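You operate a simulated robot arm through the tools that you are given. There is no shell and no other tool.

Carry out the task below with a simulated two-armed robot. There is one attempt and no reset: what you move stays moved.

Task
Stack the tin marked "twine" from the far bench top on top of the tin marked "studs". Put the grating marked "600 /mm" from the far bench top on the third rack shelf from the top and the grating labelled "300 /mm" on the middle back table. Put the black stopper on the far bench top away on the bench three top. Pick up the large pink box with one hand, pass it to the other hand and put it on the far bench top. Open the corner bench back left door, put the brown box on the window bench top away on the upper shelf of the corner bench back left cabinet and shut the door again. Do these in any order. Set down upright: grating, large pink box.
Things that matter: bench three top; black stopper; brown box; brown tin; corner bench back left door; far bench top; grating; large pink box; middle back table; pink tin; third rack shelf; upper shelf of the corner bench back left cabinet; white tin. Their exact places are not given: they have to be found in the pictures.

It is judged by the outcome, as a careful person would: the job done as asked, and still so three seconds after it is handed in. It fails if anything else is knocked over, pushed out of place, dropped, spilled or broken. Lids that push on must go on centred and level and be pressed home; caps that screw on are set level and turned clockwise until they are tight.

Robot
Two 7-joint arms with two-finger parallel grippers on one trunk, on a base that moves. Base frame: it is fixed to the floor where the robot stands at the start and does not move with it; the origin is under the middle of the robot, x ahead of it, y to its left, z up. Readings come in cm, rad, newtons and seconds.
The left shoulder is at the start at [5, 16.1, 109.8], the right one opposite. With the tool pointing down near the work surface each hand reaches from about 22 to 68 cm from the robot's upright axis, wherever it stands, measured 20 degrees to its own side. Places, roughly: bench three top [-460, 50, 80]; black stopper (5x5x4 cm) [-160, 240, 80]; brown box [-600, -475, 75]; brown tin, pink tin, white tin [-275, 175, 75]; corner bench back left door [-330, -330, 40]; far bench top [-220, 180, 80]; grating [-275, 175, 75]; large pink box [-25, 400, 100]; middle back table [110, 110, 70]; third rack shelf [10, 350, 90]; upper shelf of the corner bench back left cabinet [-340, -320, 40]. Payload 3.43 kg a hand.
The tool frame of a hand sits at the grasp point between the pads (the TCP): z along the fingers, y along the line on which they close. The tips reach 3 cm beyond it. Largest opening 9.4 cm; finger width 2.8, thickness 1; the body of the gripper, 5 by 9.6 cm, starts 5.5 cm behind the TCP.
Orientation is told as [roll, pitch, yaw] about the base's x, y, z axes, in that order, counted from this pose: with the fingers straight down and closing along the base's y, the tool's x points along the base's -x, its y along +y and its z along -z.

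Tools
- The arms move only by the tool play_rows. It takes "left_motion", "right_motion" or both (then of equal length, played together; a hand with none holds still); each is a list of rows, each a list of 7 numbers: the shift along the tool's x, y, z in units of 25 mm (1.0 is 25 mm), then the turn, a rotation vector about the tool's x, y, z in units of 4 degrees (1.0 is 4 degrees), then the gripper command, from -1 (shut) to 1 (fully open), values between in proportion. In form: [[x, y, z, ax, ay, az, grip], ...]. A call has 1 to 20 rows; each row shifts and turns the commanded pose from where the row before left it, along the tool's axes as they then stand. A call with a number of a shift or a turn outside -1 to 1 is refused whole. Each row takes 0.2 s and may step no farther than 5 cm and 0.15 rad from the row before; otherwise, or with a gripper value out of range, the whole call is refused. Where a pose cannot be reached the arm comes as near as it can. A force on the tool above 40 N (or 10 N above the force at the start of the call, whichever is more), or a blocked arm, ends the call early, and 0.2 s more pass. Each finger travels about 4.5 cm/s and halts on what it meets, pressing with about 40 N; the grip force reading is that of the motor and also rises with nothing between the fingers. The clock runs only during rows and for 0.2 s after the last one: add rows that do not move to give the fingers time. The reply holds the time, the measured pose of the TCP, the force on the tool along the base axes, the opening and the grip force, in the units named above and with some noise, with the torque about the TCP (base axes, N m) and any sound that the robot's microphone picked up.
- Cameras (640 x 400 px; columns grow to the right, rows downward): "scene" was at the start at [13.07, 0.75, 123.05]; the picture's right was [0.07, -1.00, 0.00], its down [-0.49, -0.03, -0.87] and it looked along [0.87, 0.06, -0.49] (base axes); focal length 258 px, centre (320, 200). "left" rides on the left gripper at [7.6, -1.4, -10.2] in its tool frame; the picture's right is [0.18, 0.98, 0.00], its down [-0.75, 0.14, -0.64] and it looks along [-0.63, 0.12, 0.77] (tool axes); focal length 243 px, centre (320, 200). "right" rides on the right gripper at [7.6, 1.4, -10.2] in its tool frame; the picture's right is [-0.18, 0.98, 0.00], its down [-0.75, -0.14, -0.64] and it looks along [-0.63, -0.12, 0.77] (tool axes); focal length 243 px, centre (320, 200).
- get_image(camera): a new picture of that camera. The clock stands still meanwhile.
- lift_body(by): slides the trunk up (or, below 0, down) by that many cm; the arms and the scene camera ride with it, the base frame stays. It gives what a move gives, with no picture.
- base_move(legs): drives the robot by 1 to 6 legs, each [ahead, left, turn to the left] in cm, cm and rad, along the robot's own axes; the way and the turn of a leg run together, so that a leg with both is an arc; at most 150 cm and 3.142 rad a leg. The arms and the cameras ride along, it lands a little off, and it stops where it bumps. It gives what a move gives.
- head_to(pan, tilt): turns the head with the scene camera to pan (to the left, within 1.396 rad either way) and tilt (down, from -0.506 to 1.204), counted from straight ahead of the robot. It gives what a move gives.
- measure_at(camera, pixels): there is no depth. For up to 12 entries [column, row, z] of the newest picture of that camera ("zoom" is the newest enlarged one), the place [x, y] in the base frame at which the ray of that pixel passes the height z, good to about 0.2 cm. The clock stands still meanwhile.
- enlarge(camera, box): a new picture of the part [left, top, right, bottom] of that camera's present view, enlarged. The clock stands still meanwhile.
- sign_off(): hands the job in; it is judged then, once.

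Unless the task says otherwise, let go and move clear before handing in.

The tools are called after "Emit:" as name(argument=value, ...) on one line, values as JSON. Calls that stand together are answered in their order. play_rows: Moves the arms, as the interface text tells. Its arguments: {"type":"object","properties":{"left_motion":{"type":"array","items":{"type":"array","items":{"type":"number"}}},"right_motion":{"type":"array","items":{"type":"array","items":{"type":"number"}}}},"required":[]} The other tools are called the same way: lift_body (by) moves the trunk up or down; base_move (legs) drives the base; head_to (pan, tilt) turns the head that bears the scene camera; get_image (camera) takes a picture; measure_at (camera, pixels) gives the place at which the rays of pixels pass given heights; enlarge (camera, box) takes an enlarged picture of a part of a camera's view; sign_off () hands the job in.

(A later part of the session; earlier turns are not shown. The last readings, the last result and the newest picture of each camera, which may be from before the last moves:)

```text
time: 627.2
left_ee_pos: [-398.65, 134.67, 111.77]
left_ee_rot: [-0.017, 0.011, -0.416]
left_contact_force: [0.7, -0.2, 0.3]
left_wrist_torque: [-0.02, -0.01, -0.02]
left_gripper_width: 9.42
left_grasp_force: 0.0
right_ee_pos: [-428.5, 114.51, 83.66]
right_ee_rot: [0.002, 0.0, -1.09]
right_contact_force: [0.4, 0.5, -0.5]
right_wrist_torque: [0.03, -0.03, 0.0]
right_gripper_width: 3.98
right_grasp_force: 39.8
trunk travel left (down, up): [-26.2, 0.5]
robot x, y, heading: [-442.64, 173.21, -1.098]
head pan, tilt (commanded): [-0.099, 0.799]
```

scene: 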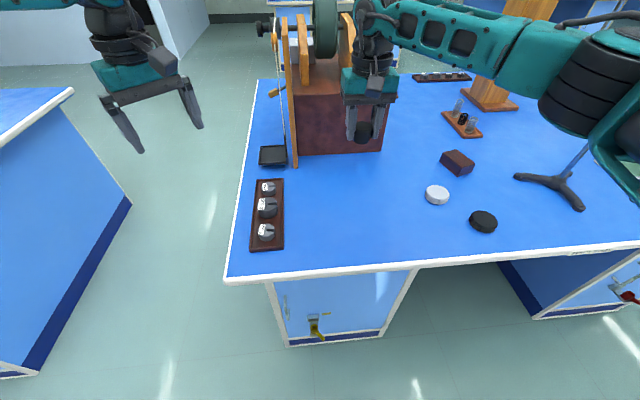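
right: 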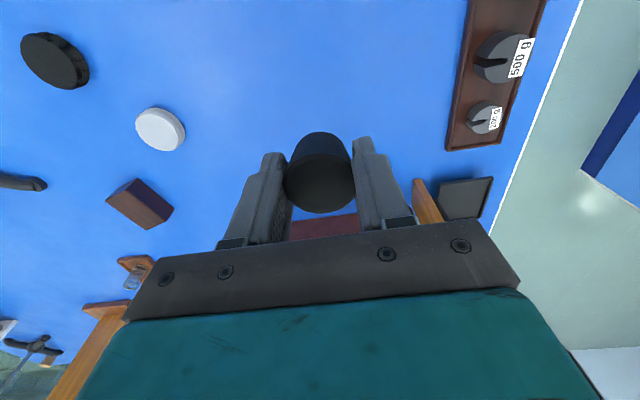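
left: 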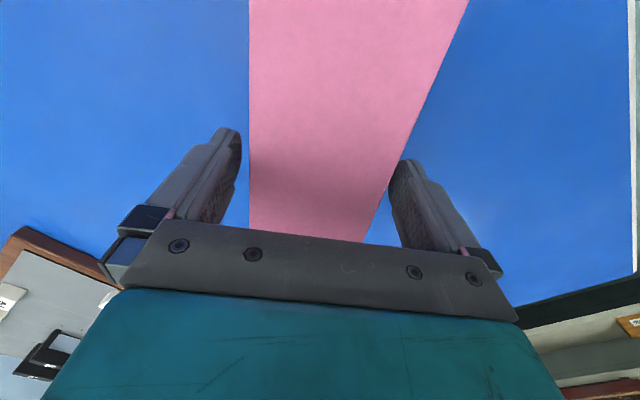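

Emit:
play_rows(right_motion=[[0, 0, 0.06, 0, 0, 0, -1], [0, 0, 0, 0, 0, 0, -1]])

Emit:
play_rows(right_motion=[[0, 0, 0.06, 0, 0, 0, -1], [0, 0, 0, 0, 0, 0, -1]])

```text
time: 627.8
left_ee_pos: [-398.69, 134.72, 111.89]
left_ee_rot: [-0.018, 0.013, -0.415]
left_contact_force: [0.2, 0.6, 0.4]
left_wrist_torque: [-0.02, -0.02, 0.0]
left_gripper_width: 9.37
left_grasp_force: 0.1
right_ee_pos: [-428.65, 114.54, 83.65]
right_ee_rot: [0.003, -0.002, -1.09]
right_contact_force: [0.1, 0.1, 3.8]
right_wrist_torque: [-0.06, -0.04, -0.04]
right_gripper_width: 3.98
right_grasp_force: 39.9
trunk travel left (down, up): [-26.2, 0.5]
robot x, y, heading: [-442.46, 172.8, -1.092]
head pan, tilt (commanded): [-0.099, 0.799]
```

```text
time: 628.4
left_ee_pos: [-398.82, 134.73, 111.86]
left_ee_rot: [-0.017, 0.011, -0.416]
left_contact_force: [0.2, 0.7, -0.2]
left_wrist_torque: [0.01, 0.01, -0.04]
left_gripper_width: 9.4
left_grasp_force: 0.0
right_ee_pos: [-428.61, 114.51, 83.57]
right_ee_rot: [0.002, -0.004, -1.089]
right_contact_force: [-0.3, -1.6, 13.6]
right_wrist_torque: [-0.25, -0.07, -0.04]
right_gripper_width: 3.96
right_grasp_force: 40.2
trunk travel left (down, up): [-26.2, 0.5]
robot x, y, heading: [-442.66, 172.91, -1.094]
head pan, tilt (commanded): [-0.099, 0.799]
```

Contact (13 N). Releasing and rising.

Emit:
play_rows(right_motion=[[0, 0, -0.04, 0, 0, 0, -1], [0, 0, 0, 0, 0, 0, -0.1], [0, 0, 0, 0, 0, 0, 0.1], [0, 0, 0, 0, 0, 0, 0.3], [0, 0, 0, 0, 0, 0, 0.4], [0, 0, 0, 0, 0, 0, 0.4], [0, 0, -0.5, 0, 0, 0, 0.4], [0, 0, -1, 0, 0, 0, 0.4], [0, 0, -1, 0, 0, 0, 0.4], [0, 0, -1, 0, 0, 0, 0.4], [0, 0, -1, 0, 0, 0, 0.4], [0, 0, -1, 0, 0, 0, 0.4], [0, 0, -1, 0, 0, 0, 0.4], [0, 0, -1, 0, 0, 0, 0.4], [0, 0, -1, 0, 0, 0, 0.4], [0, 0, -1, 0, 0, 0, 0.4], [0, 0, -1, 0, 0, 0, 0.4]])

Emit:
get_image(camera="scene")

Emit:
get_image(camera="right")

```text
time: 632.0
left_ee_pos: [-398.71, 134.63, 111.8]
left_ee_rot: [-0.017, 0.012, -0.414]
left_contact_force: [-0.2, -0.6, 0.4]
left_wrist_torque: [-0.03, 0.04, 0.02]
left_gripper_width: 9.39
left_grasp_force: 0.2
right_ee_pos: [-428.59, 114.58, 109.7]
right_ee_rot: [0.003, 0.0, -1.087]
right_contact_force: [0.3, 0.4, -0.5]
right_wrist_torque: [-0.01, -0.02, 0.03]
right_gripper_width: 6.56
right_grasp_force: 0.1
trunk travel left (down, up): [-26.2, 0.5]
robot x, y, heading: [-442.44, 172.91, -1.098]
head pan, tilt (commanded): [-0.099, 0.799]
```

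```text
taken
```

scene: 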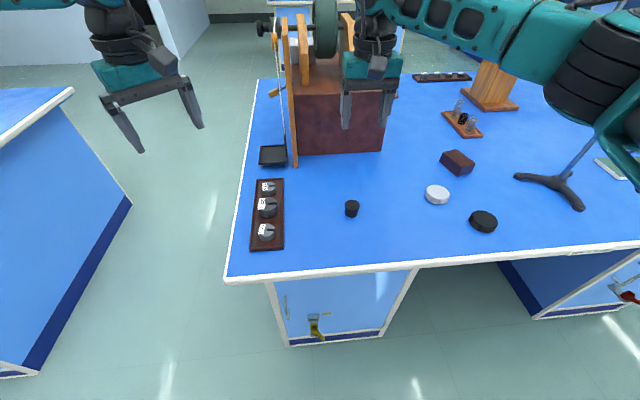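

```text
taken
```

right: 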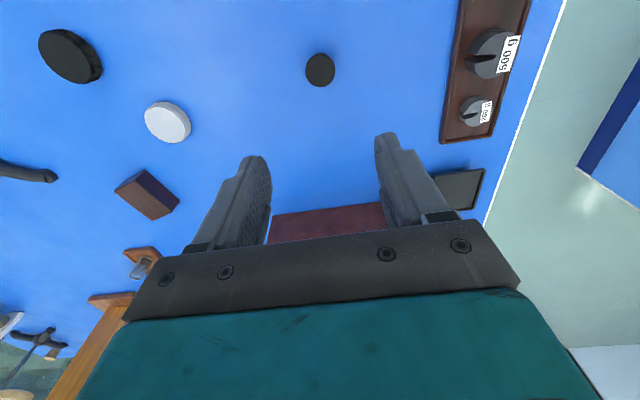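

The stopper stands on bench three at (351,208). Next is the brown box and cabinet; first tucking the hands, then driving round the far bench's right end toward the corner bench.

Emit:
play_rows(right_motion=[[0.9, 0, -0.3, 0, 0, 0, 0.4], [0.9, 0, -0.3, 0, 0, 0, 0.4], [0.9, 0, -0.3, 0, 0, 0, 0.4], [0.9, 0, 0, 0, 0, 0, 0.4], [0.9, 0, 0, 0, 0, 0, 0.4], [0, 0, 0, 0, 0, 0, 0.4], [0, 0, 0, 0, 0, 0, 0.4], [0, 0, 0, 0, 0, 0, 0.4], [0, 0, 0, 0, 0, 0, 0.4], [0, 0, 0, 0, 0, 0, 0.4]], left_motion=[[0, 0, 0, 0, 0, 0.97, 0.6], [0, 0, 0, 0, 0, 0.97, 0.4], [0, 0, 0, 0, 0, 0.97, 0.4], [0, 0, 0, 0, 0, 0.97, 0.4], [0, 0, 0, 0, 0, 0.97, 0.4], [0, 0, 0, 0, 0, 0.97, 0.4], [0, 0, 0, 0, 0, 0.97, 0.4], [0, 0, 0, 0, 0, 0.97, 0.4], [0, 0, 0, 0, 0, 0.97, 0.4], [0, 0, 0, 0, 0, 0.97, 0.4]])

Emit:
base_move(legs=[[-47, 0, 0], [0, 120, 0], [0, 120, 0], [0, 120, 0]])

```text
time: 634.2
left_ee_pos: [-398.76, 134.58, 111.72]
left_ee_rot: [-0.022, 0.0, -1.092]
left_contact_force: [0.8, 0.1, -0.1]
left_wrist_torque: [0.02, 0.02, 0.0]
left_gripper_width: 6.59
left_grasp_force: 0.0
right_ee_pos: [-433.94, 124.59, 112.02]
right_ee_rot: [0.002, 0.0, -1.089]
right_contact_force: [0.5, -0.7, -0.8]
right_wrist_torque: [-0.01, 0.0, 0.03]
right_gripper_width: 6.6
right_grasp_force: 0.1
trunk travel left (down, up): [-26.2, 0.5]
robot x, y, heading: [-442.6, 172.86, -1.095]
head pan, tilt (commanded): [-0.099, 0.799]
```

```text
time: 668.2
left_ee_pos: [-98.45, 335.87, 111.73]
left_ee_rot: [-0.022, 0.001, -1.112]
left_contact_force: [-0.9, 0.0, 0.3]
left_wrist_torque: [0.0, -0.02, 0.0]
left_gripper_width: 6.58
left_grasp_force: 0.1
right_ee_pos: [-133.65, 326.64, 112.0]
right_ee_rot: [0.001, 0.001, -1.11]
right_contact_force: [-0.4, -0.1, -0.5]
right_wrist_torque: [0.0, 0.04, -0.02]
right_gripper_width: 6.58
right_grasp_force: 0.1
trunk travel left (down, up): [-26.2, 0.5]
robot x, y, heading: [-141.48, 375.07, -1.12]
head pan, tilt (commanded): [-0.099, 0.799]
```

Now heading down the corridor past the far bench's right end.

Emit:
base_move(legs=[[0, 0, 0.02], [145, 0, 0], [145, 0, 0]])

Emit:
head_to(pan=-0.6, tilt=0.3)

Emit:
get_image(camera="scene")

```text
time: 682.6
left_ee_pos: [34.52, 75.91, 111.66]
left_ee_rot: [-0.022, 0.0, -1.098]
left_contact_force: [-0.8, 0.0, 0.3]
left_wrist_torque: [-0.03, 0.02, 0.02]
left_gripper_width: 6.56
left_grasp_force: 0.0
right_ee_pos: [-0.66, 66.2, 112.03]
right_ee_rot: [0.002, 0.001, -1.094]
right_contact_force: [-0.5, -0.1, -0.7]
right_wrist_torque: [0.01, -0.02, -0.02]
right_gripper_width: 6.59
right_grasp_force: 0.2
trunk travel left (down, up): [-26.2, 0.5]
robot x, y, heading: [-8.92, 114.21, -1.104]
head pan, tilt (commanded): [-0.099, 0.799]
```

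```text
time: 683.5
left_ee_pos: [34.62, 75.77, 111.7]
left_ee_rot: [-0.021, -0.002, -1.099]
left_contact_force: [-0.1, 0.3, -0.5]
left_wrist_torque: [0.01, 0.01, -0.02]
left_gripper_width: 6.57
left_grasp_force: 0.1
right_ee_pos: [-0.55, 66.09, 111.96]
right_ee_rot: [0.002, 0.001, -1.095]
right_contact_force: [0.6, -0.1, 0.1]
right_wrist_torque: [0.05, -0.01, 0.0]
right_gripper_width: 6.59
right_grasp_force: 0.0
trunk travel left (down, up): [-26.2, 0.5]
robot x, y, heading: [-9.11, 114.49, -1.103]
head pan, tilt (commanded): [-0.6, 0.3]
```

```text
taken
```

scene: 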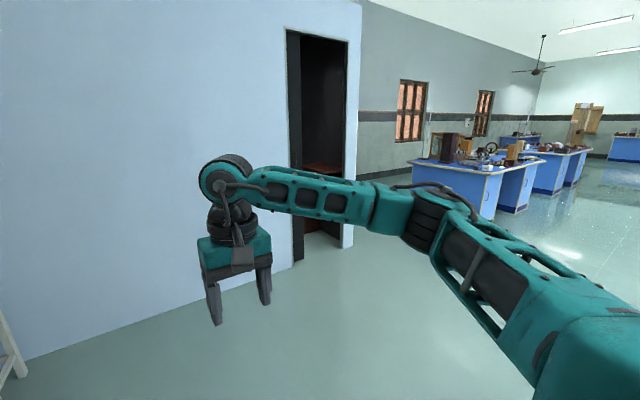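

The light-blue wall ends at the doorway; beyond it benches stand by the windows. Turning right and driving along the open floor.

Emit:
base_move(legs=[[0, 0, -1.565], [130, 0, 0], [130, 0, 0]])

Emit:
head_to(pan=0.5, tilt=0.25)

Emit:
get_image(camera="scene")

Emit:
head_to(pan=0.0, tilt=0.25)

Emit:
get_image(camera="scene")

```text
time: 700.0
left_ee_pos: [-272.53, -58.47, 111.7]
left_ee_rot: [-0.022, 0.002, -2.617]
left_contact_force: [-1.2, 1.2, 0.2]
left_wrist_torque: [0.0, 0.01, 0.04]
left_gripper_width: 6.58
left_grasp_force: 0.1
right_ee_pos: [-284.01, -23.87, 112.01]
right_ee_rot: [0.001, 0.001, -2.615]
right_contact_force: [0.1, 0.5, 0.7]
right_wrist_torque: [-0.01, 0.01, -0.01]
right_gripper_width: 6.58
right_grasp_force: 0.1
trunk travel left (down, up): [-26.2, 0.5]
robot x, y, heading: [-235.7, -12.99, -2.619]
head pan, tilt (commanded): [-0.6, 0.3]
```

```text
time: 701.3
left_ee_pos: [-272.51, -58.45, 111.79]
left_ee_rot: [-0.02, 0.001, -2.619]
left_contact_force: [-0.6, -0.3, 0.3]
left_wrist_torque: [-0.01, 0.03, -0.01]
left_gripper_width: 6.58
left_grasp_force: 0.0
right_ee_pos: [-284.12, -23.94, 112.1]
right_ee_rot: [0.001, 0.001, -2.615]
right_contact_force: [-0.4, 0.3, 0.3]
right_wrist_torque: [0.03, 0.03, -0.03]
right_gripper_width: 6.6
right_grasp_force: 0.0
trunk travel left (down, up): [-26.2, 0.5]
robot x, y, heading: [-236.41, -12.82, -2.619]
head pan, tilt (commanded): [0.499, 0.25]
```

```text
taken
```

scene: 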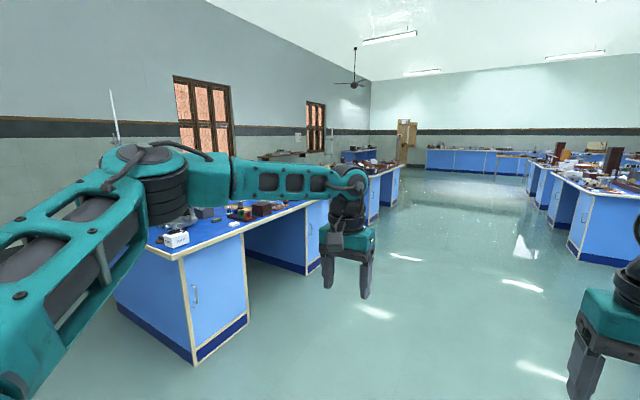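

```text
time: 702.2
left_ee_pos: [-272.51, -58.48, 111.83]
left_ee_rot: [-0.021, 0.001, -2.619]
left_contact_force: [0.3, -1.3, 0.1]
left_wrist_torque: [0.0, -0.01, 0.0]
left_gripper_width: 6.6
left_grasp_force: 0.0
right_ee_pos: [-284.02, -23.81, 112.0]
right_ee_rot: [0.003, 0.001, -2.614]
right_contact_force: [-0.2, -0.4, 0.0]
right_wrist_torque: [0.01, 0.03, 0.0]
right_gripper_width: 6.56
right_grasp_force: 0.0
trunk travel left (down, up): [-26.2, 0.5]
robot x, y, heading: [-236.14, -12.6, -2.623]
head pan, tilt (commanded): [0.0, 0.25]
```

```text
taken
```

scene: 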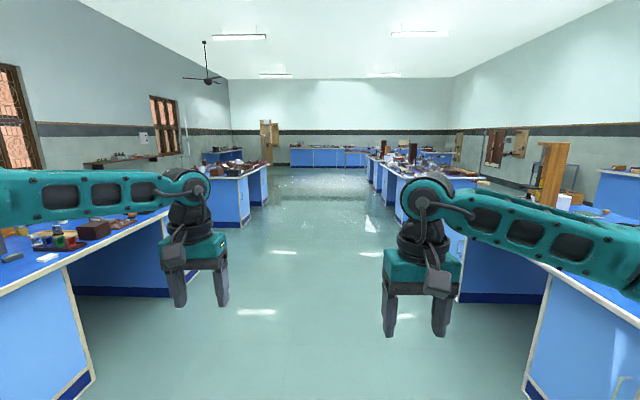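

The left row: the near bench (corner bench) in the pan-0.5 view. Measuring its outline.

Emit:
head_to(pan=0.6, tilt=0.4)

Emit:
get_image(camera="scene")

Emit:
enlarge(camera="scene", box=[60, 100, 360, 300])

```text
time: 703.2
left_ee_pos: [-272.41, -58.44, 111.74]
left_ee_rot: [-0.021, -0.001, -2.616]
left_contact_force: [0.5, 1.2, -0.7]
left_wrist_torque: [0.0, 0.03, 0.0]
left_gripper_width: 6.58
left_grasp_force: 0.1
right_ee_pos: [-284.03, -23.83, 112.0]
right_ee_rot: [0.003, 0.0, -2.614]
right_contact_force: [-0.7, -0.8, -1.0]
right_wrist_torque: [0.0, 0.04, 0.01]
right_gripper_width: 6.61
right_grasp_force: 0.0
trunk travel left (down, up): [-26.2, 0.5]
robot x, y, heading: [-236.16, -12.91, -2.624]
head pan, tilt (commanded): [0.6, 0.4]
```

```text
taken
```

scene: 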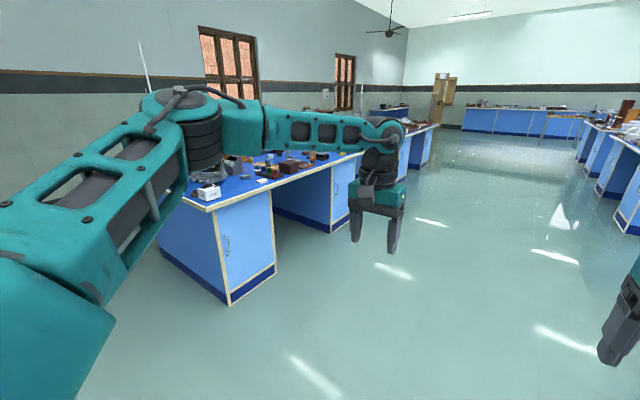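

```text
2.00 times, centred on (210, 200) of scene
```

zoom: 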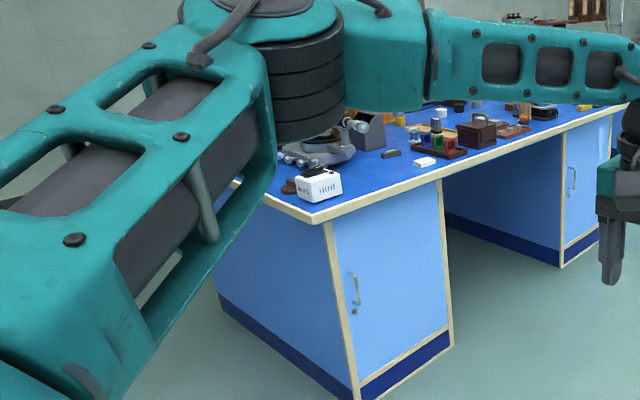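

Emit:
measure_at(camera="zoom", pixels=[[313, 222, 80], [355, 398, 0], [453, 350, 0], [218, 305, 0], [562, 268, 0], [610, 112, 80], [610, 250, 0], [360, 380, 8]])

```text
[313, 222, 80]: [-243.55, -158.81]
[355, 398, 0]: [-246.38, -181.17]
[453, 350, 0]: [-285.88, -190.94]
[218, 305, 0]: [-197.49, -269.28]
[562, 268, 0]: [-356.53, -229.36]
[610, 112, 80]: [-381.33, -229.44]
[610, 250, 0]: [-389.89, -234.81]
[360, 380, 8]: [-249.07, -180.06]
```

The corner bench spans u≈-90…-270, v≈-226…-342; its window-side (back) face holds the wanted door. Driving down the aisle to look at the next bench and gap.

Emit:
base_move(legs=[[0, 0, -0.045], [145, 0, 0], [145, 0, 0]])

Emit:
head_to(pan=0.9, tilt=0.35)

Emit:
get_image(camera="scene")

Emit:
head_to(pan=0.2, tilt=0.3)

Emit:
get_image(camera="scene")

```text
time: 717.7
left_ee_pos: [-523.56, -204.73, 111.77]
left_ee_rot: [-0.023, 0.001, -2.582]
left_contact_force: [0.1, 0.6, 0.0]
left_wrist_torque: [0.01, 0.0, 0.0]
left_gripper_width: 6.56
left_grasp_force: 0.1
right_ee_pos: [-536.26, -170.53, 112.07]
right_ee_rot: [0.003, 0.0, -2.577]
right_contact_force: [0.3, -0.8, -0.2]
right_wrist_torque: [-0.01, -0.05, -0.01]
right_gripper_width: 6.58
right_grasp_force: 0.2
trunk travel left (down, up): [-26.2, 0.5]
robot x, y, heading: [-488.67, -157.93, -2.588]
head pan, tilt (commanded): [0.6, 0.4]
```

```text
time: 718.5
left_ee_pos: [-523.64, -204.66, 111.87]
left_ee_rot: [-0.02, -0.001, -2.582]
left_contact_force: [0.0, 0.4, 0.1]
left_wrist_torque: [-0.01, 0.02, -0.03]
left_gripper_width: 6.58
left_grasp_force: 0.0
right_ee_pos: [-536.33, -170.55, 112.07]
right_ee_rot: [0.001, -0.001, -2.579]
right_contact_force: [0.1, 0.7, -0.2]
right_wrist_torque: [0.0, -0.02, -0.02]
right_gripper_width: 6.56
right_grasp_force: 0.1
trunk travel left (down, up): [-26.2, 0.5]
robot x, y, heading: [-488.56, -157.68, -2.587]
head pan, tilt (commanded): [0.901, 0.351]
```

```text
taken
```

scene: 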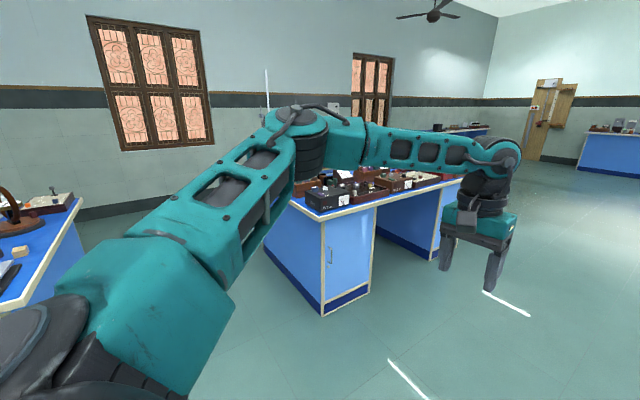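

```text
time: 719.6
left_ee_pos: [-523.5, -204.66, 111.67]
left_ee_rot: [-0.02, 0.001, -2.582]
left_contact_force: [-0.5, -0.2, 0.5]
left_wrist_torque: [0.02, 0.01, 0.01]
left_gripper_width: 6.56
left_grasp_force: 0.1
right_ee_pos: [-536.36, -170.48, 112.01]
right_ee_rot: [0.001, 0.0, -2.579]
right_contact_force: [-0.6, 0.5, 0.3]
right_wrist_torque: [-0.02, -0.01, -0.02]
right_gripper_width: 6.56
right_grasp_force: 0.1
trunk travel left (down, up): [-26.2, 0.5]
robot x, y, heading: [-488.53, -158.12, -2.585]
head pan, tilt (commanded): [0.201, 0.3]
```

```text
taken
```

scene: 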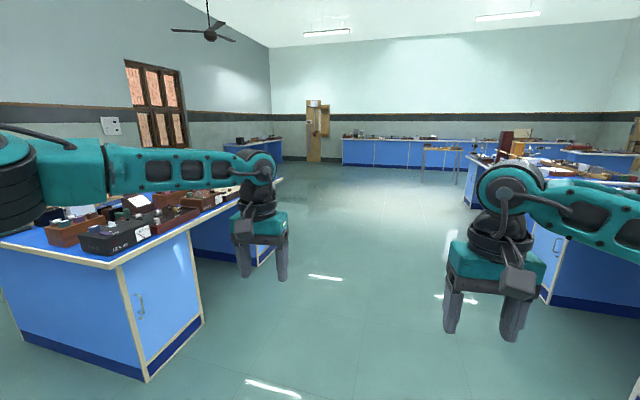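

Emit:
measure_at(camera="scene", pixels=[[120, 265, 80], [148, 380, 0], [204, 322, 0], [285, 178, 80], [0, 240, 80], [235, 140, 80], [284, 138, 80]])

Emit:
enlarge(camera="scene", box=[0, 90, 320, 290])

```text
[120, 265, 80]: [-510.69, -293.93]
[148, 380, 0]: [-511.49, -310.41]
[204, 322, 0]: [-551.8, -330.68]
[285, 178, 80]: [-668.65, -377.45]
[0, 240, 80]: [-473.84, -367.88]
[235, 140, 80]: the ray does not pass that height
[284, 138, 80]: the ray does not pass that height
```

```text
2.00 times, centred on (160, 190) of scene
```

zoom: 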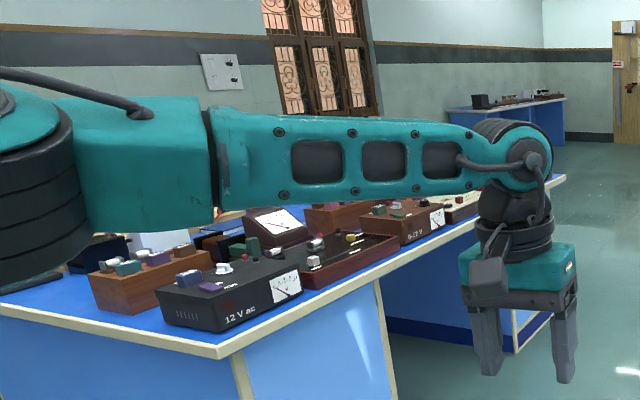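

The next bench starts at u≈-389; between it and the corner bench is a ~119 cm gap. Turning to face the windows and looking through the gap.

Emit:
base_move(legs=[[0, 0, 1.489], [0, -22, 0]])

Emit:
head_to(pan=0.0, tilt=0.3)

Emit:
get_image(camera="scene")

```text
time: 725.8
left_ee_pos: [-464.2, -206.21, 111.82]
left_ee_rot: [-0.021, 0.0, -1.082]
left_contact_force: [-0.9, 0.1, 0.6]
left_wrist_torque: [0.0, 0.01, 0.0]
left_gripper_width: 6.58
left_grasp_force: 0.0
right_ee_pos: [-499.09, -216.56, 111.86]
right_ee_rot: [0.002, -0.001, -1.078]
right_contact_force: [0.3, -0.3, 0.2]
right_wrist_torque: [0.01, -0.06, -0.02]
right_gripper_width: 6.56
right_grasp_force: 0.0
trunk travel left (down, up): [-26.2, 0.5]
robot x, y, heading: [-508.52, -168.15, -1.086]
head pan, tilt (commanded): [0.201, 0.3]
```

```text
time: 726.5
left_ee_pos: [-464.01, -206.2, 111.74]
left_ee_rot: [-0.022, 0.0, -1.083]
left_contact_force: [-0.2, 0.1, 0.1]
left_wrist_torque: [0.01, 0.0, -0.02]
left_gripper_width: 6.6
left_grasp_force: 0.0
right_ee_pos: [-499.17, -216.59, 112.13]
right_ee_rot: [0.0, 0.0, -1.076]
right_contact_force: [0.0, 0.0, -0.4]
right_wrist_torque: [-0.03, 0.02, 0.0]
right_gripper_width: 6.6
right_grasp_force: 0.0
trunk travel left (down, up): [-26.2, 0.5]
robot x, y, heading: [-508.31, -168.22, -1.088]
head pan, tilt (commanded): [0.0, 0.3]
```

```text
taken
```

scene: 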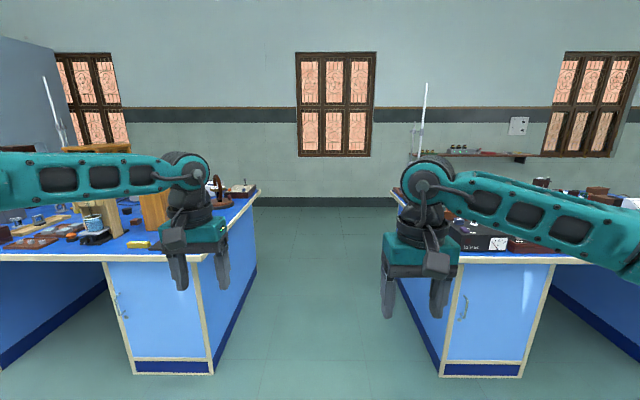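

Emit:
measure_at(camera="scene", pixels=[[330, 204, 0], [230, 204, 0], [215, 372, 0], [440, 378, 0], [255, 262, 0], [232, 257, 80], [405, 258, 80], [258, 195, 80], [393, 192, 80]])

Emit:
enlarge(camera="scene", box=[380, 110, 640, 280])

Emit:
enlarge(camera="scene", box=[0, 120, 270, 290])

```text
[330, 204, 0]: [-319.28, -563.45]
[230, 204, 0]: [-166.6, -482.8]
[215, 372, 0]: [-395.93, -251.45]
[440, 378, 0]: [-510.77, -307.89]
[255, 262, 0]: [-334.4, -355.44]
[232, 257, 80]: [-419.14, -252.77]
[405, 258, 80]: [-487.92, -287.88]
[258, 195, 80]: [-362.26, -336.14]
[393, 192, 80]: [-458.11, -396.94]
```

```text
2.35 times, centred on (510, 195) of scene
```

zoom: 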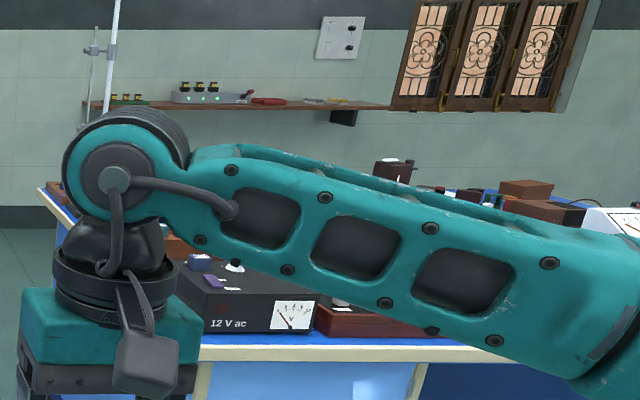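

```text
2.35 times, centred on (135, 205) of scene
```

zoom: 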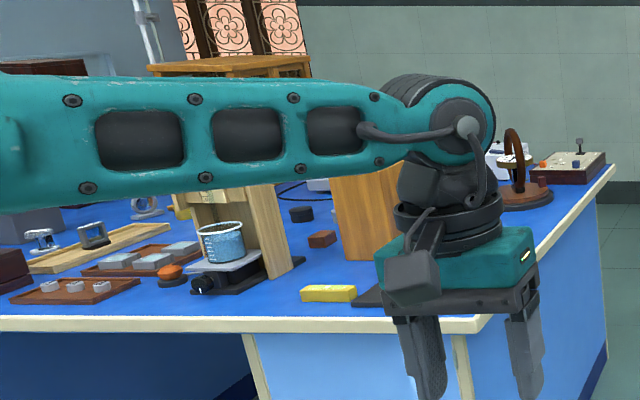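

Wall is ~2 m behind the benches; the gap (u -278…-389) is wide enough. Driving through it to the window side.

Emit:
base_move(legs=[[0, -3, -0.01], [120, 0, 0]])

Emit:
get_image(camera="scene")

```text
time: 733.1
left_ee_pos: [-414.37, -313.59, 111.75]
left_ee_rot: [-0.021, 0.001, -1.103]
left_contact_force: [-0.9, 0.6, -0.4]
left_wrist_torque: [-0.02, 0.01, 0.01]
left_gripper_width: 6.58
left_grasp_force: 0.1
right_ee_pos: [-449.62, -323.18, 111.93]
right_ee_rot: [0.003, 0.0, -1.101]
right_contact_force: [0.1, 0.2, -0.2]
right_wrist_torque: [0.02, 0.0, 0.0]
right_gripper_width: 6.55
right_grasp_force: 0.2
trunk travel left (down, up): [-26.2, 0.5]
robot x, y, heading: [-457.7, -274.38, -1.11]
head pan, tilt (commanded): [0.0, 0.3]
```

```text
taken
```

scene: 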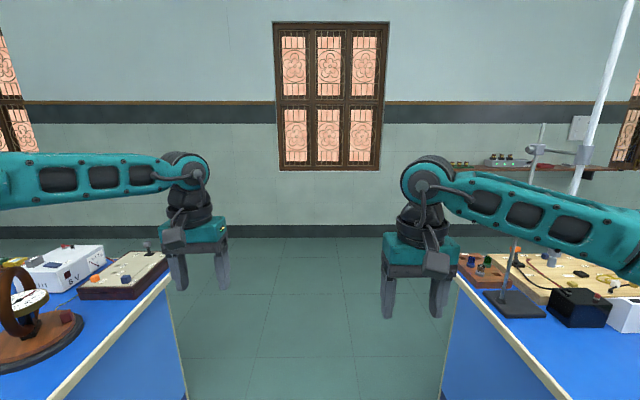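

A stand with a tall tube is on the right bench; checking its position relative to my right elbow.

Emit:
measure_at(camera="scene", pixels=[[515, 300, 80], [600, 100, 130], [595, 130, 120], [455, 275, 80], [590, 395, 80], [165, 275, 80], [100, 290, 80], [580, 190, 110]])

```text
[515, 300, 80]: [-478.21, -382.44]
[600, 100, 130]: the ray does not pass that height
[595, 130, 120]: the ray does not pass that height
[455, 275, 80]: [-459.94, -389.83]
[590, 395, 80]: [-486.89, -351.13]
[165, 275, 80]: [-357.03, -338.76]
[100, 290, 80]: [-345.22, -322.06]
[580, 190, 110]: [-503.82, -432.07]
```

The stand is at u≈-400, clear of my arm. Continuing to the window aisle.

Emit:
base_move(legs=[[140, 0, 0], [40, 0, 0]])

Emit:
head_to(pan=-1.2, tilt=0.35)

Emit:
get_image(camera="scene")

Emit:
head_to(pan=1.2, tilt=0.35)

Emit:
get_image(camera="scene")

```text
time: 742.0
left_ee_pos: [-334.6, -470.62, 111.78]
left_ee_rot: [-0.022, 0.0, -1.1]
left_contact_force: [0.5, -0.3, -0.1]
left_wrist_torque: [0.02, -0.01, -0.02]
left_gripper_width: 6.59
left_grasp_force: 0.0
right_ee_pos: [-369.8, -480.45, 112.12]
right_ee_rot: [0.002, -0.001, -1.093]
right_contact_force: [0.0, 0.0, -0.3]
right_wrist_torque: [-0.01, -0.01, 0.02]
right_gripper_width: 6.58
right_grasp_force: 0.1
trunk travel left (down, up): [-26.2, 0.5]
robot x, y, heading: [-378.17, -432.04, -1.099]
head pan, tilt (commanded): [0.0, 0.3]
```

```text
time: 743.4
left_ee_pos: [-334.63, -470.54, 111.88]
left_ee_rot: [-0.02, -0.002, -1.101]
left_contact_force: [-0.6, -0.2, 1.0]
left_wrist_torque: [0.02, 0.0, 0.0]
left_gripper_width: 6.57
left_grasp_force: 0.1
right_ee_pos: [-369.87, -480.52, 111.98]
right_ee_rot: [0.002, 0.001, -1.095]
right_contact_force: [-1.3, -0.1, -0.3]
right_wrist_torque: [-0.01, -0.01, -0.02]
right_gripper_width: 6.59
right_grasp_force: 0.0
trunk travel left (down, up): [-26.2, 0.5]
robot x, y, heading: [-378.51, -432.2, -1.107]
head pan, tilt (commanded): [-1.201, 0.351]
```

```text
taken
```

scene: 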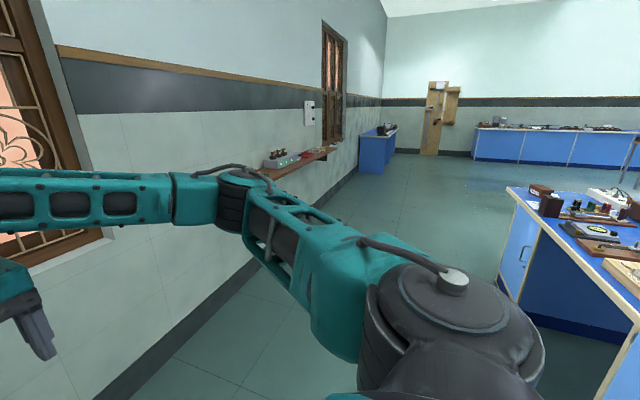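

```text
time: 745.6
left_ee_pos: [-334.75, -470.71, 111.76]
left_ee_rot: [-0.022, -0.001, -1.101]
left_contact_force: [0.0, 0.2, 1.3]
left_wrist_torque: [-0.02, -0.01, 0.0]
left_gripper_width: 6.6
left_grasp_force: 0.0
right_ee_pos: [-369.89, -480.35, 111.98]
right_ee_rot: [0.0, 0.001, -1.095]
right_contact_force: [-1.4, -0.3, 0.0]
right_wrist_torque: [-0.03, 0.0, 0.0]
right_gripper_width: 6.59
right_grasp_force: 0.2
trunk travel left (down, up): [-26.2, 0.5]
robot x, y, heading: [-377.98, -431.66, -1.103]
head pan, tilt (commanded): [1.201, 0.351]
```

```text
taken
```

scene: 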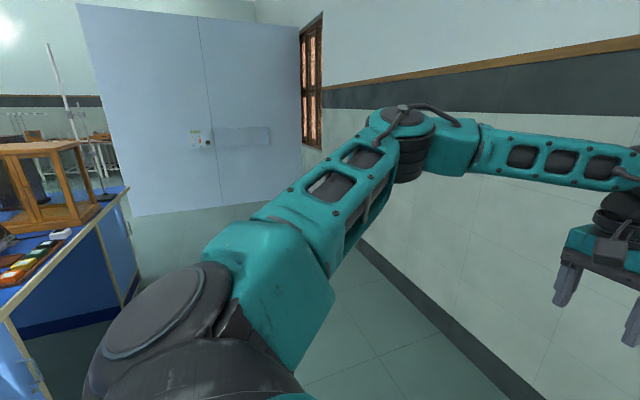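

The brown boxes are at the window bench's far back corner ((540,190) in the right view). Turning round to face the benches from the window side and moving along.

Emit:
base_move(legs=[[10, 0, 0], [0, 0, 3.14], [0, 140, 0], [0, 60, 0]])

Emit:
head_to(pan=0.0, tilt=0.55)

Emit:
get_image(camera="scene")

```text
time: 771.5
left_ee_pos: [-594.95, -496.37, 111.78]
left_ee_rot: [-0.022, -0.001, 2.062]
left_contact_force: [-0.3, 0.1, 0.8]
left_wrist_torque: [-0.01, 0.0, 0.0]
left_gripper_width: 6.57
left_grasp_force: 0.1
right_ee_pos: [-559.79, -486.04, 111.97]
right_ee_rot: [0.001, 0.001, 2.065]
right_contact_force: [0.7, 0.3, -0.5]
right_wrist_torque: [0.02, -0.01, 0.0]
right_gripper_width: 6.6
right_grasp_force: 0.1
trunk travel left (down, up): [-26.2, 0.5]
robot x, y, heading: [-550.78, -534.23, 2.06]
head pan, tilt (commanded): [1.201, 0.351]
```

```text
time: 772.9
left_ee_pos: [-594.79, -496.23, 111.76]
left_ee_rot: [-0.021, -0.002, 2.061]
left_contact_force: [0.0, 0.1, 0.1]
left_wrist_torque: [-0.02, -0.02, -0.01]
left_gripper_width: 6.59
left_grasp_force: 0.1
right_ee_pos: [-559.9, -486.02, 112.09]
right_ee_rot: [0.001, 0.001, 2.064]
right_contact_force: [0.3, 0.3, -0.2]
right_wrist_torque: [-0.02, -0.03, 0.0]
right_gripper_width: 6.55
right_grasp_force: 0.2
trunk travel left (down, up): [-26.2, 0.5]
robot x, y, heading: [-550.65, -534.04, 2.057]
head pan, tilt (commanded): [0.0, 0.55]
```

```text
taken
```

scene: 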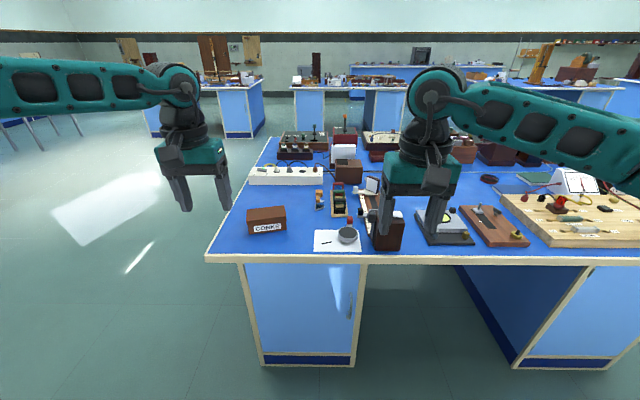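

A brown box labelled "CORKS" is at (266,221). Measuring and zooming.

Emit:
enlarge(camera="scene", box=[200, 130, 420, 270])

Emit:
measure_at(camera="zoom", pixels=[[137, 296, 80], [245, 290, 80], [135, 262, 87], [243, 254, 87], [138, 233, 87], [238, 225, 87], [20, 350, 80], [340, 352, 80]])

```text
2.86 times, centred on (310, 200) of scene
```

zoom: 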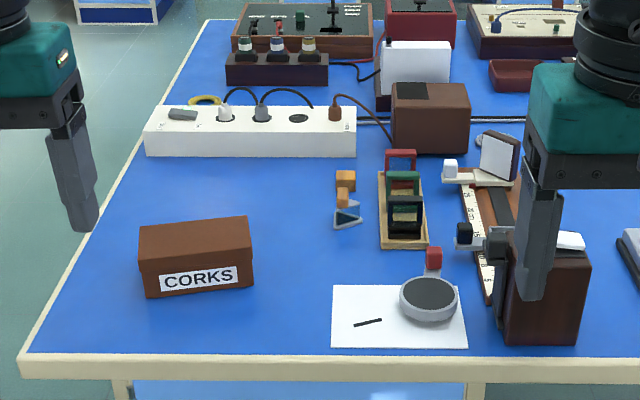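

```text
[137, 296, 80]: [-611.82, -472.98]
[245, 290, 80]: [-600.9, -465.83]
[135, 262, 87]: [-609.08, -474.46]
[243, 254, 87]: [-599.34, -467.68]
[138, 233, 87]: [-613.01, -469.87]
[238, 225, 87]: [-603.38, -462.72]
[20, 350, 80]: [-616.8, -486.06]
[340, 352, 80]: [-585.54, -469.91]
```

Emit:
measure_at(camera="zoom", pixels=[[146, 297, 80], [253, 288, 80], [142, 263, 85], [142, 263, 86], [142, 263, 87], [142, 263, 88], [253, 251, 86], [253, 251, 87], [140, 228, 86], [140, 228, 87], [248, 217, 86], [248, 217, 87]])

```text
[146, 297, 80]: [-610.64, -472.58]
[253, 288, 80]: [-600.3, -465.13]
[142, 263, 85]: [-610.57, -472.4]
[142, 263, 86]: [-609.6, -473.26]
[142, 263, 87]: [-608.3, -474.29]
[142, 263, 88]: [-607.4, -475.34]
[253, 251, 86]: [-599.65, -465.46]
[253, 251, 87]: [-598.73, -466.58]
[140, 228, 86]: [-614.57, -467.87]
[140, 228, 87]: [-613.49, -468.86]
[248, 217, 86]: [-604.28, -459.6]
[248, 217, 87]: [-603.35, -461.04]
```

CORKS is the brown box: ~12.7×7.5×5.4 cm, long side at ≈36°. Before taking it, I'll look at the corner bench's back-left door and open it with free hands.

Emit:
base_move(legs=[[0, -145, -0.014], [0, -135, 0]])

Emit:
head_to(pan=0.0, tilt=0.65)

Emit:
get_image(camera="scene")

```text
time: 797.4
left_ee_pos: [-345.61, -368.01, 111.84]
left_ee_rot: [-0.021, -0.002, 2.045]
left_contact_force: [-0.1, -0.4, 0.3]
left_wrist_torque: [-0.02, -0.01, -0.01]
left_gripper_width: 6.58
left_grasp_force: 0.1
right_ee_pos: [-310.45, -358.15, 111.95]
right_ee_rot: [0.001, -0.001, 2.049]
right_contact_force: [-0.4, -0.8, 0.2]
right_wrist_torque: [0.01, 0.01, 0.0]
right_gripper_width: 6.58
right_grasp_force: 0.0
trunk travel left (down, up): [-26.2, 0.5]
robot x, y, heading: [-301.83, -406.47, 2.042]
head pan, tilt (commanded): [0.0, 0.55]
```

```text
time: 798.1
left_ee_pos: [-345.65, -367.85, 111.76]
left_ee_rot: [-0.02, 0.0, 2.046]
left_contact_force: [-0.7, -0.8, 0.2]
left_wrist_torque: [0.04, 0.04, 0.01]
left_gripper_width: 6.58
left_grasp_force: 0.1
right_ee_pos: [-310.42, -358.29, 112.04]
right_ee_rot: [0.002, -0.002, 2.05]
right_contact_force: [0.2, 0.0, -0.4]
right_wrist_torque: [0.01, -0.01, -0.01]
right_gripper_width: 6.6
right_grasp_force: 0.1
trunk travel left (down, up): [-26.2, 0.5]
robot x, y, heading: [-301.72, -406.48, 2.039]
head pan, tilt (commanded): [0.0, 0.649]
```

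```text
taken
```

scene: 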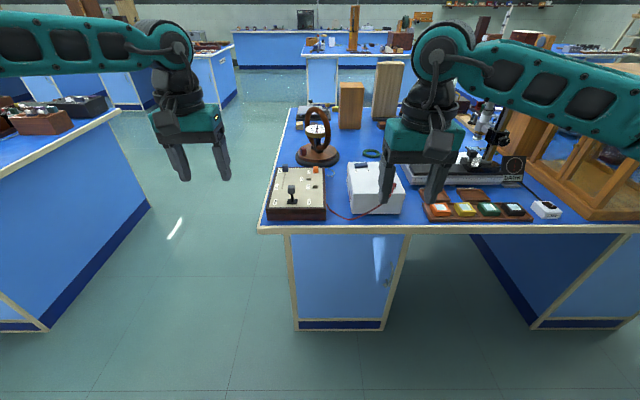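

The back-left pedestal's door is at (345,280), handle at (388,272) on its right side, hinge on the left. Zooming.

Emit:
enlarge(camera="scene", box=[270, 210, 430, 340])

Emit:
measure_at(camera="scene", pixels=[[259, 227, 80], [430, 227, 80], [640, 230, 80], [297, 328, 0], [383, 328, 0], [530, 328, 0]])

```text
3.08 times, centred on (350, 275) of scene
```

zoom: 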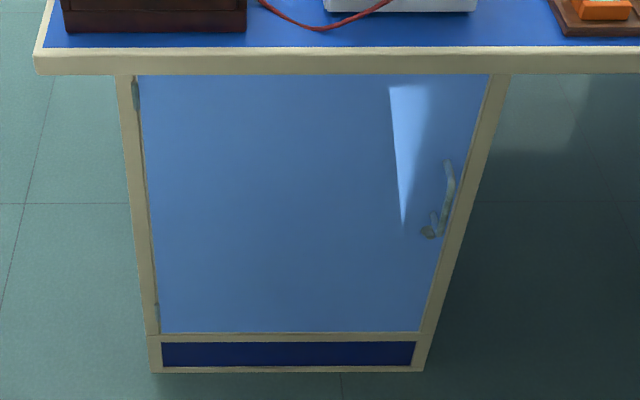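

```text
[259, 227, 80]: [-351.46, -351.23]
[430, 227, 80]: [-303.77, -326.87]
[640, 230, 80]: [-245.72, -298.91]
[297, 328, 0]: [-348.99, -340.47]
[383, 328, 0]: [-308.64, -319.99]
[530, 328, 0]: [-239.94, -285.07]
```

Emit:
measure_at(camera="scene", pixels=[[391.5, 262, 40], [391.5, 262, 50], [391.5, 262, 60], [389, 286, 20], [389, 286, 30], [389, 286, 40], [391, 275, 30], [391, 275, 40], [391, 275, 50]])

```text
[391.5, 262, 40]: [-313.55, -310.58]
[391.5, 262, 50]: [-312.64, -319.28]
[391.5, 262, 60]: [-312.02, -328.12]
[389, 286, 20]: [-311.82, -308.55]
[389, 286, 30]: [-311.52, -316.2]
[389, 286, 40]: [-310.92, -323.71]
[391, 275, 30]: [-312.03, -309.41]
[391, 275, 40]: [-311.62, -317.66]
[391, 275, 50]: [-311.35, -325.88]
```

The door (v≈-340, u -264…-222) is hinged on the left; its vertical bar handle is at u≈-226, z≈41-57. Lowering the trunk and preparing the right hand (forward tilt) for the handle.

Emit:
lift_body(by=-26)

Emit:
play_rows(right_motion=[[-0.8, 0, 0, 0, 0, 0, 0.2], [-0.8, 0, 0, 0, 0, 0, 0], [-0.8, 0, 0, 0, 0, 0, -0.2], [-0.8, 0, 0, 0, 0, 0, -0.2], [0, 0, 0, 0, -1, 0, -0.2], [0, 0, 0, 0, -1, 0, -0.2], [0, 0, 0, 0, -1, 0, -0.2], [0, 0, 0, 0, -1, 0, -0.2], [0, 0, 0, 0, -1, 0, -0.2], [0, 0, 0, 0, -1, 0, -0.2], [0, 0, 0, 0, -1, 0, -0.2], [0, 0, 0, 0, -1, 0, -0.2], [0, 0, 0, 0, -1, 0, -0.2], [0, 0, 0, 0, -1, 0, -0.2], [0, 0, 0, 0, -1, 0, -0.2], [0, 0, 0, 0, -1, 0, -0.2], [0, 0, 0, 0, -1, 0, -0.2], [0, 0, 0, 0, -1, 0, -0.2], [0, 0, 0, 0, -1, 0, -0.2], [0, 0, 0, 0, 0, 0, -0.2]])

Emit:
get_image(camera="scene")

```text
time: 800.7
left_ee_pos: [-345.67, -368.01, 85.88]
left_ee_rot: [-0.021, -0.002, 2.046]
left_contact_force: [-0.2, 0.2, 0.0]
left_wrist_torque: [-0.03, 0.0, -0.02]
left_gripper_width: 6.6
left_grasp_force: 0.2
right_ee_pos: [-310.38, -358.17, 86.03]
right_ee_rot: [0.002, -0.003, 2.049]
right_contact_force: [0.6, -0.4, -0.3]
right_wrist_torque: [0.0, -0.02, -0.02]
right_gripper_width: 6.58
right_grasp_force: 0.0
trunk travel left (down, up): [-0.2, 26.5]
robot x, y, heading: [-301.97, -406.57, 2.035]
head pan, tilt (commanded): [0.0, 0.649]
```

```text
time: 804.9
left_ee_pos: [-345.76, -368.06, 85.81]
left_ee_rot: [-0.02, -0.001, 2.045]
left_contact_force: [1.1, 0.5, -0.1]
left_wrist_torque: [0.01, -0.01, 0.01]
left_gripper_width: 6.59
left_grasp_force: 0.1
right_ee_pos: [-314.23, -351.07, 86.09]
right_ee_rot: [0.004, -1.049, 2.044]
right_contact_force: [0.1, -0.6, 0.1]
right_wrist_torque: [0.05, -0.01, 0.0]
right_gripper_width: 3.78
right_grasp_force: 0.1
trunk travel left (down, up): [-0.2, 26.5]
robot x, y, heading: [-302.04, -406.5, 2.042]
head pan, tilt (commanded): [0.0, 0.649]
```

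```text
taken
```

scene: 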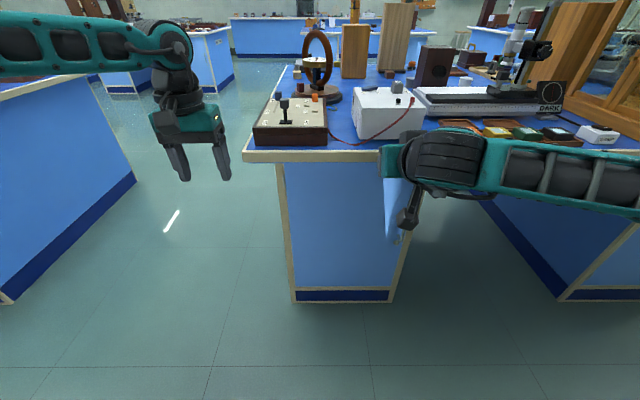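

Lowering the tilted right hand to handle height (z≈49), well in front of the bench edge.

Emit:
play_rows(right_motion=[[0.854, 0, 0.493, 0, 0, 0, -0.2], [0.854, 0, 0.493, 0, 0, 0, -0.2], [0.854, 0, 0.493, 0, 0, 0, -0.2], [0.854, 0, 0.493, 0, 0, 0, -0.2], [0.854, 0, 0.493, 0, 0, 0, -0.2], [0.854, 0, 0.493, 0, 0, 0, -0.2], [0.854, 0, 0.493, 0, 0, 0, -0.2], [0.854, 0, 0.493, 0, 0, 0, -0.2], [0.854, 0, 0.493, 0, 0, 0, -0.2], [0.854, 0, 0.493, 0, 0, 0, -0.2], [0.854, 0, 0.493, 0, 0, 0, -0.2], [0.854, 0, 0.493, 0, 0, 0, -0.2], [0.854, 0, 0.493, 0, 0, 0, -0.2], [0.854, 0, 0.493, 0, 0, 0, -0.2], [0.854, 0, 0.493, 0, 0, 0, -0.2], [0, 0, 0, 0, 0, 0, -0.2]])

Emit:
head_to(pan=0.0, tilt=0.75)

Emit:
get_image(camera="scene")

Emit:
get_image(camera="right")

```text
time: 808.3
left_ee_pos: [-345.72, -368.0, 85.82]
left_ee_rot: [-0.021, -0.002, 2.045]
left_contact_force: [0.0, -0.3, 0.6]
left_wrist_torque: [0.0, 0.02, 0.0]
left_gripper_width: 6.57
left_grasp_force: 0.0
right_ee_pos: [-314.56, -351.04, 72.34]
right_ee_rot: [-0.005, -1.042, 2.047]
right_contact_force: [0.5, -0.5, -0.6]
right_wrist_torque: [0.0, 0.0, 0.01]
right_gripper_width: 3.75
right_grasp_force: 0.0
right hand out of reach, approached as far as the arm can: row 6, 7, 8, 9, 10, 11, 12, 13, 14, 15
trunk travel left (down, up): [-0.2, 26.5]
robot x, y, heading: [-301.96, -406.62, 2.038]
head pan, tilt (commanded): [0.0, 0.649]
```

```text
time: 809.0
left_ee_pos: [-345.59, -368.02, 85.79]
left_ee_rot: [-0.022, -0.002, 2.047]
left_contact_force: [0.2, -0.3, -0.3]
left_wrist_torque: [-0.02, 0.03, -0.02]
left_gripper_width: 6.57
left_grasp_force: 0.1
right_ee_pos: [-314.53, -350.95, 72.35]
right_ee_rot: [-0.004, -1.041, 2.047]
right_contact_force: [-0.3, -0.7, -0.1]
right_wrist_torque: [-0.01, 0.01, -0.01]
right_gripper_width: 3.75
right_grasp_force: 0.1
trunk travel left (down, up): [-0.2, 26.5]
robot x, y, heading: [-301.67, -406.49, 2.043]
head pan, tilt (commanded): [0.0, 0.75]
```

```text
taken
```

scene: 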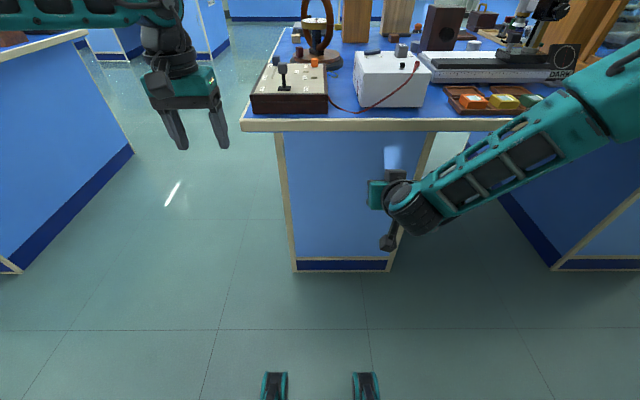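

```text
taken
```

right: 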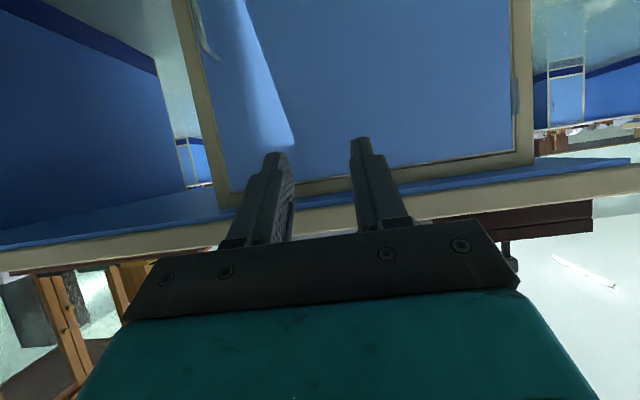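

At 60° tilt the wrist can't go lower. A ~42° tilt suffices for the handle's upper part (and clears the bench overhang), so I'll ease the tilt and continue down to z≈52.

Emit:
play_rows(right_motion=[[0, 0, 0, 0, 0.88, 0, -0.2], [0, 0, 0, 0, 0.88, 0, -0.2], [0, 0, 0, 0, 0.88, 0, -0.2], [0, 0, 0, 0, 0.88, 0, -0.2], [0, 0, 0, 0, 0.88, 0, -0.2], [0.669, 0, 0.743, 0, 0, 0, -0.2], [0.669, 0, 0.743, 0, 0, 0, -0.2], [0.669, 0, 0.743, 0, 0, 0, -0.2], [0.669, 0, 0.743, 0, 0, 0, -0.2], [0.669, 0, 0.743, 0, 0, 0, -0.2], [0.669, 0, 0.743, 0, 0, 0, -0.2], [0.669, 0, 0.743, 0, 0, 0, -0.2], [0.669, 0, 0.743, 0, 0, 0, -0.2], [0, 0, 0, 0, 0, 0, -0.2]])

Emit:
get_image(camera="scene")

Emit:
get_image(camera="right")

```text
time: 812.0
left_ee_pos: [-345.65, -367.98, 85.77]
left_ee_rot: [-0.02, -0.001, 2.045]
left_contact_force: [0.8, 0.6, 0.2]
left_wrist_torque: [-0.06, 0.0, -0.03]
left_gripper_width: 6.56
left_grasp_force: 0.0
right_ee_pos: [-314.87, -350.9, 52.46]
right_ee_rot: [0.002, -0.744, 2.048]
right_contact_force: [0.0, 0.8, -0.6]
right_wrist_torque: [0.04, 0.01, -0.01]
right_gripper_width: 3.74
right_grasp_force: 0.2
trunk travel left (down, up): [-0.2, 26.5]
robot x, y, heading: [-301.73, -406.1, 2.041]
head pan, tilt (commanded): [0.0, 0.75]
```

```text
taken
```

scene: 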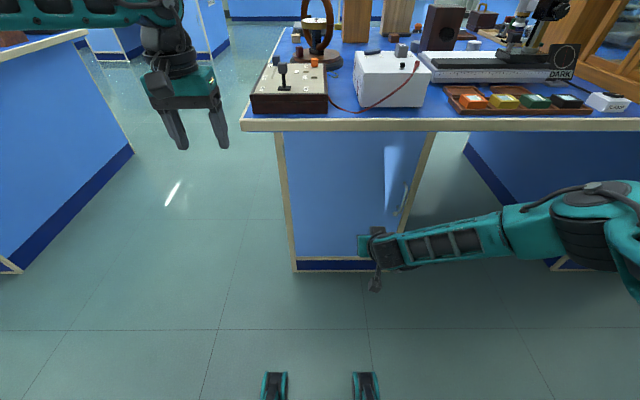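

```text
taken
```

right: 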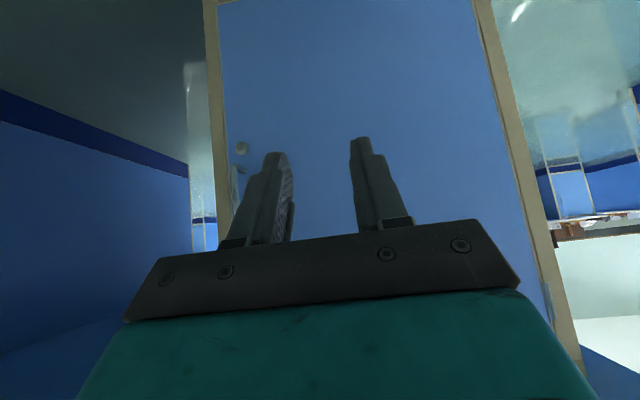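

Reached z=52.5. Re-measuring the handle from this lower viewpoint.

Emit:
enlarge(camera="scene", box=[360, 120, 460, 260])

Emit:
measure_at(camera="zoom", pixels=[[320, 200, 50], [320, 200, 55]])

```text
2.86 times, centred on (410, 190) of scene
```

zoom: 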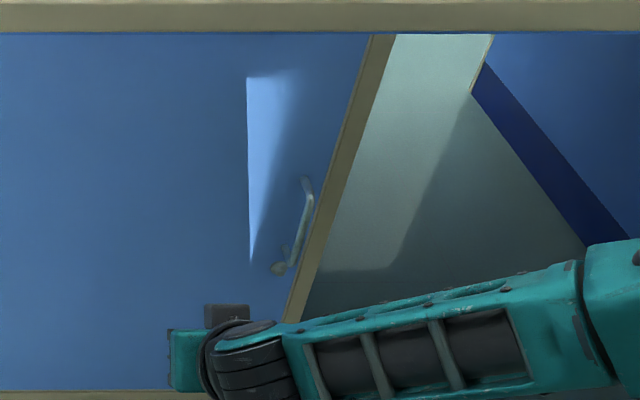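

```text
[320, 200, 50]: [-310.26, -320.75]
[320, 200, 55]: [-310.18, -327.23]
```

Emit:
measure_at(camera="scene", pixels=[[406.2, 195.2, 45], [406.2, 195.2, 50], [406.2, 195.2, 55], [405.5, 184.8, 50], [405.5, 184.8, 55], [405.5, 184.8, 60], [402.3, 207.5, 40], [402.3, 207.5, 45], [402.3, 207.5, 50]])

```text
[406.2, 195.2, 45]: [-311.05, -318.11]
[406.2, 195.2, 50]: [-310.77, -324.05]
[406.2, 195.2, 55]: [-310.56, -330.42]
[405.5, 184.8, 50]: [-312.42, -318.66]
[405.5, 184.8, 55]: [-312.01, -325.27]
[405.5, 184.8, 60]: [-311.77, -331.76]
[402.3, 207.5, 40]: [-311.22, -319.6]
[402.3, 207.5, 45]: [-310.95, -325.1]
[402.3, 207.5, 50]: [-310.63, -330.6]
```

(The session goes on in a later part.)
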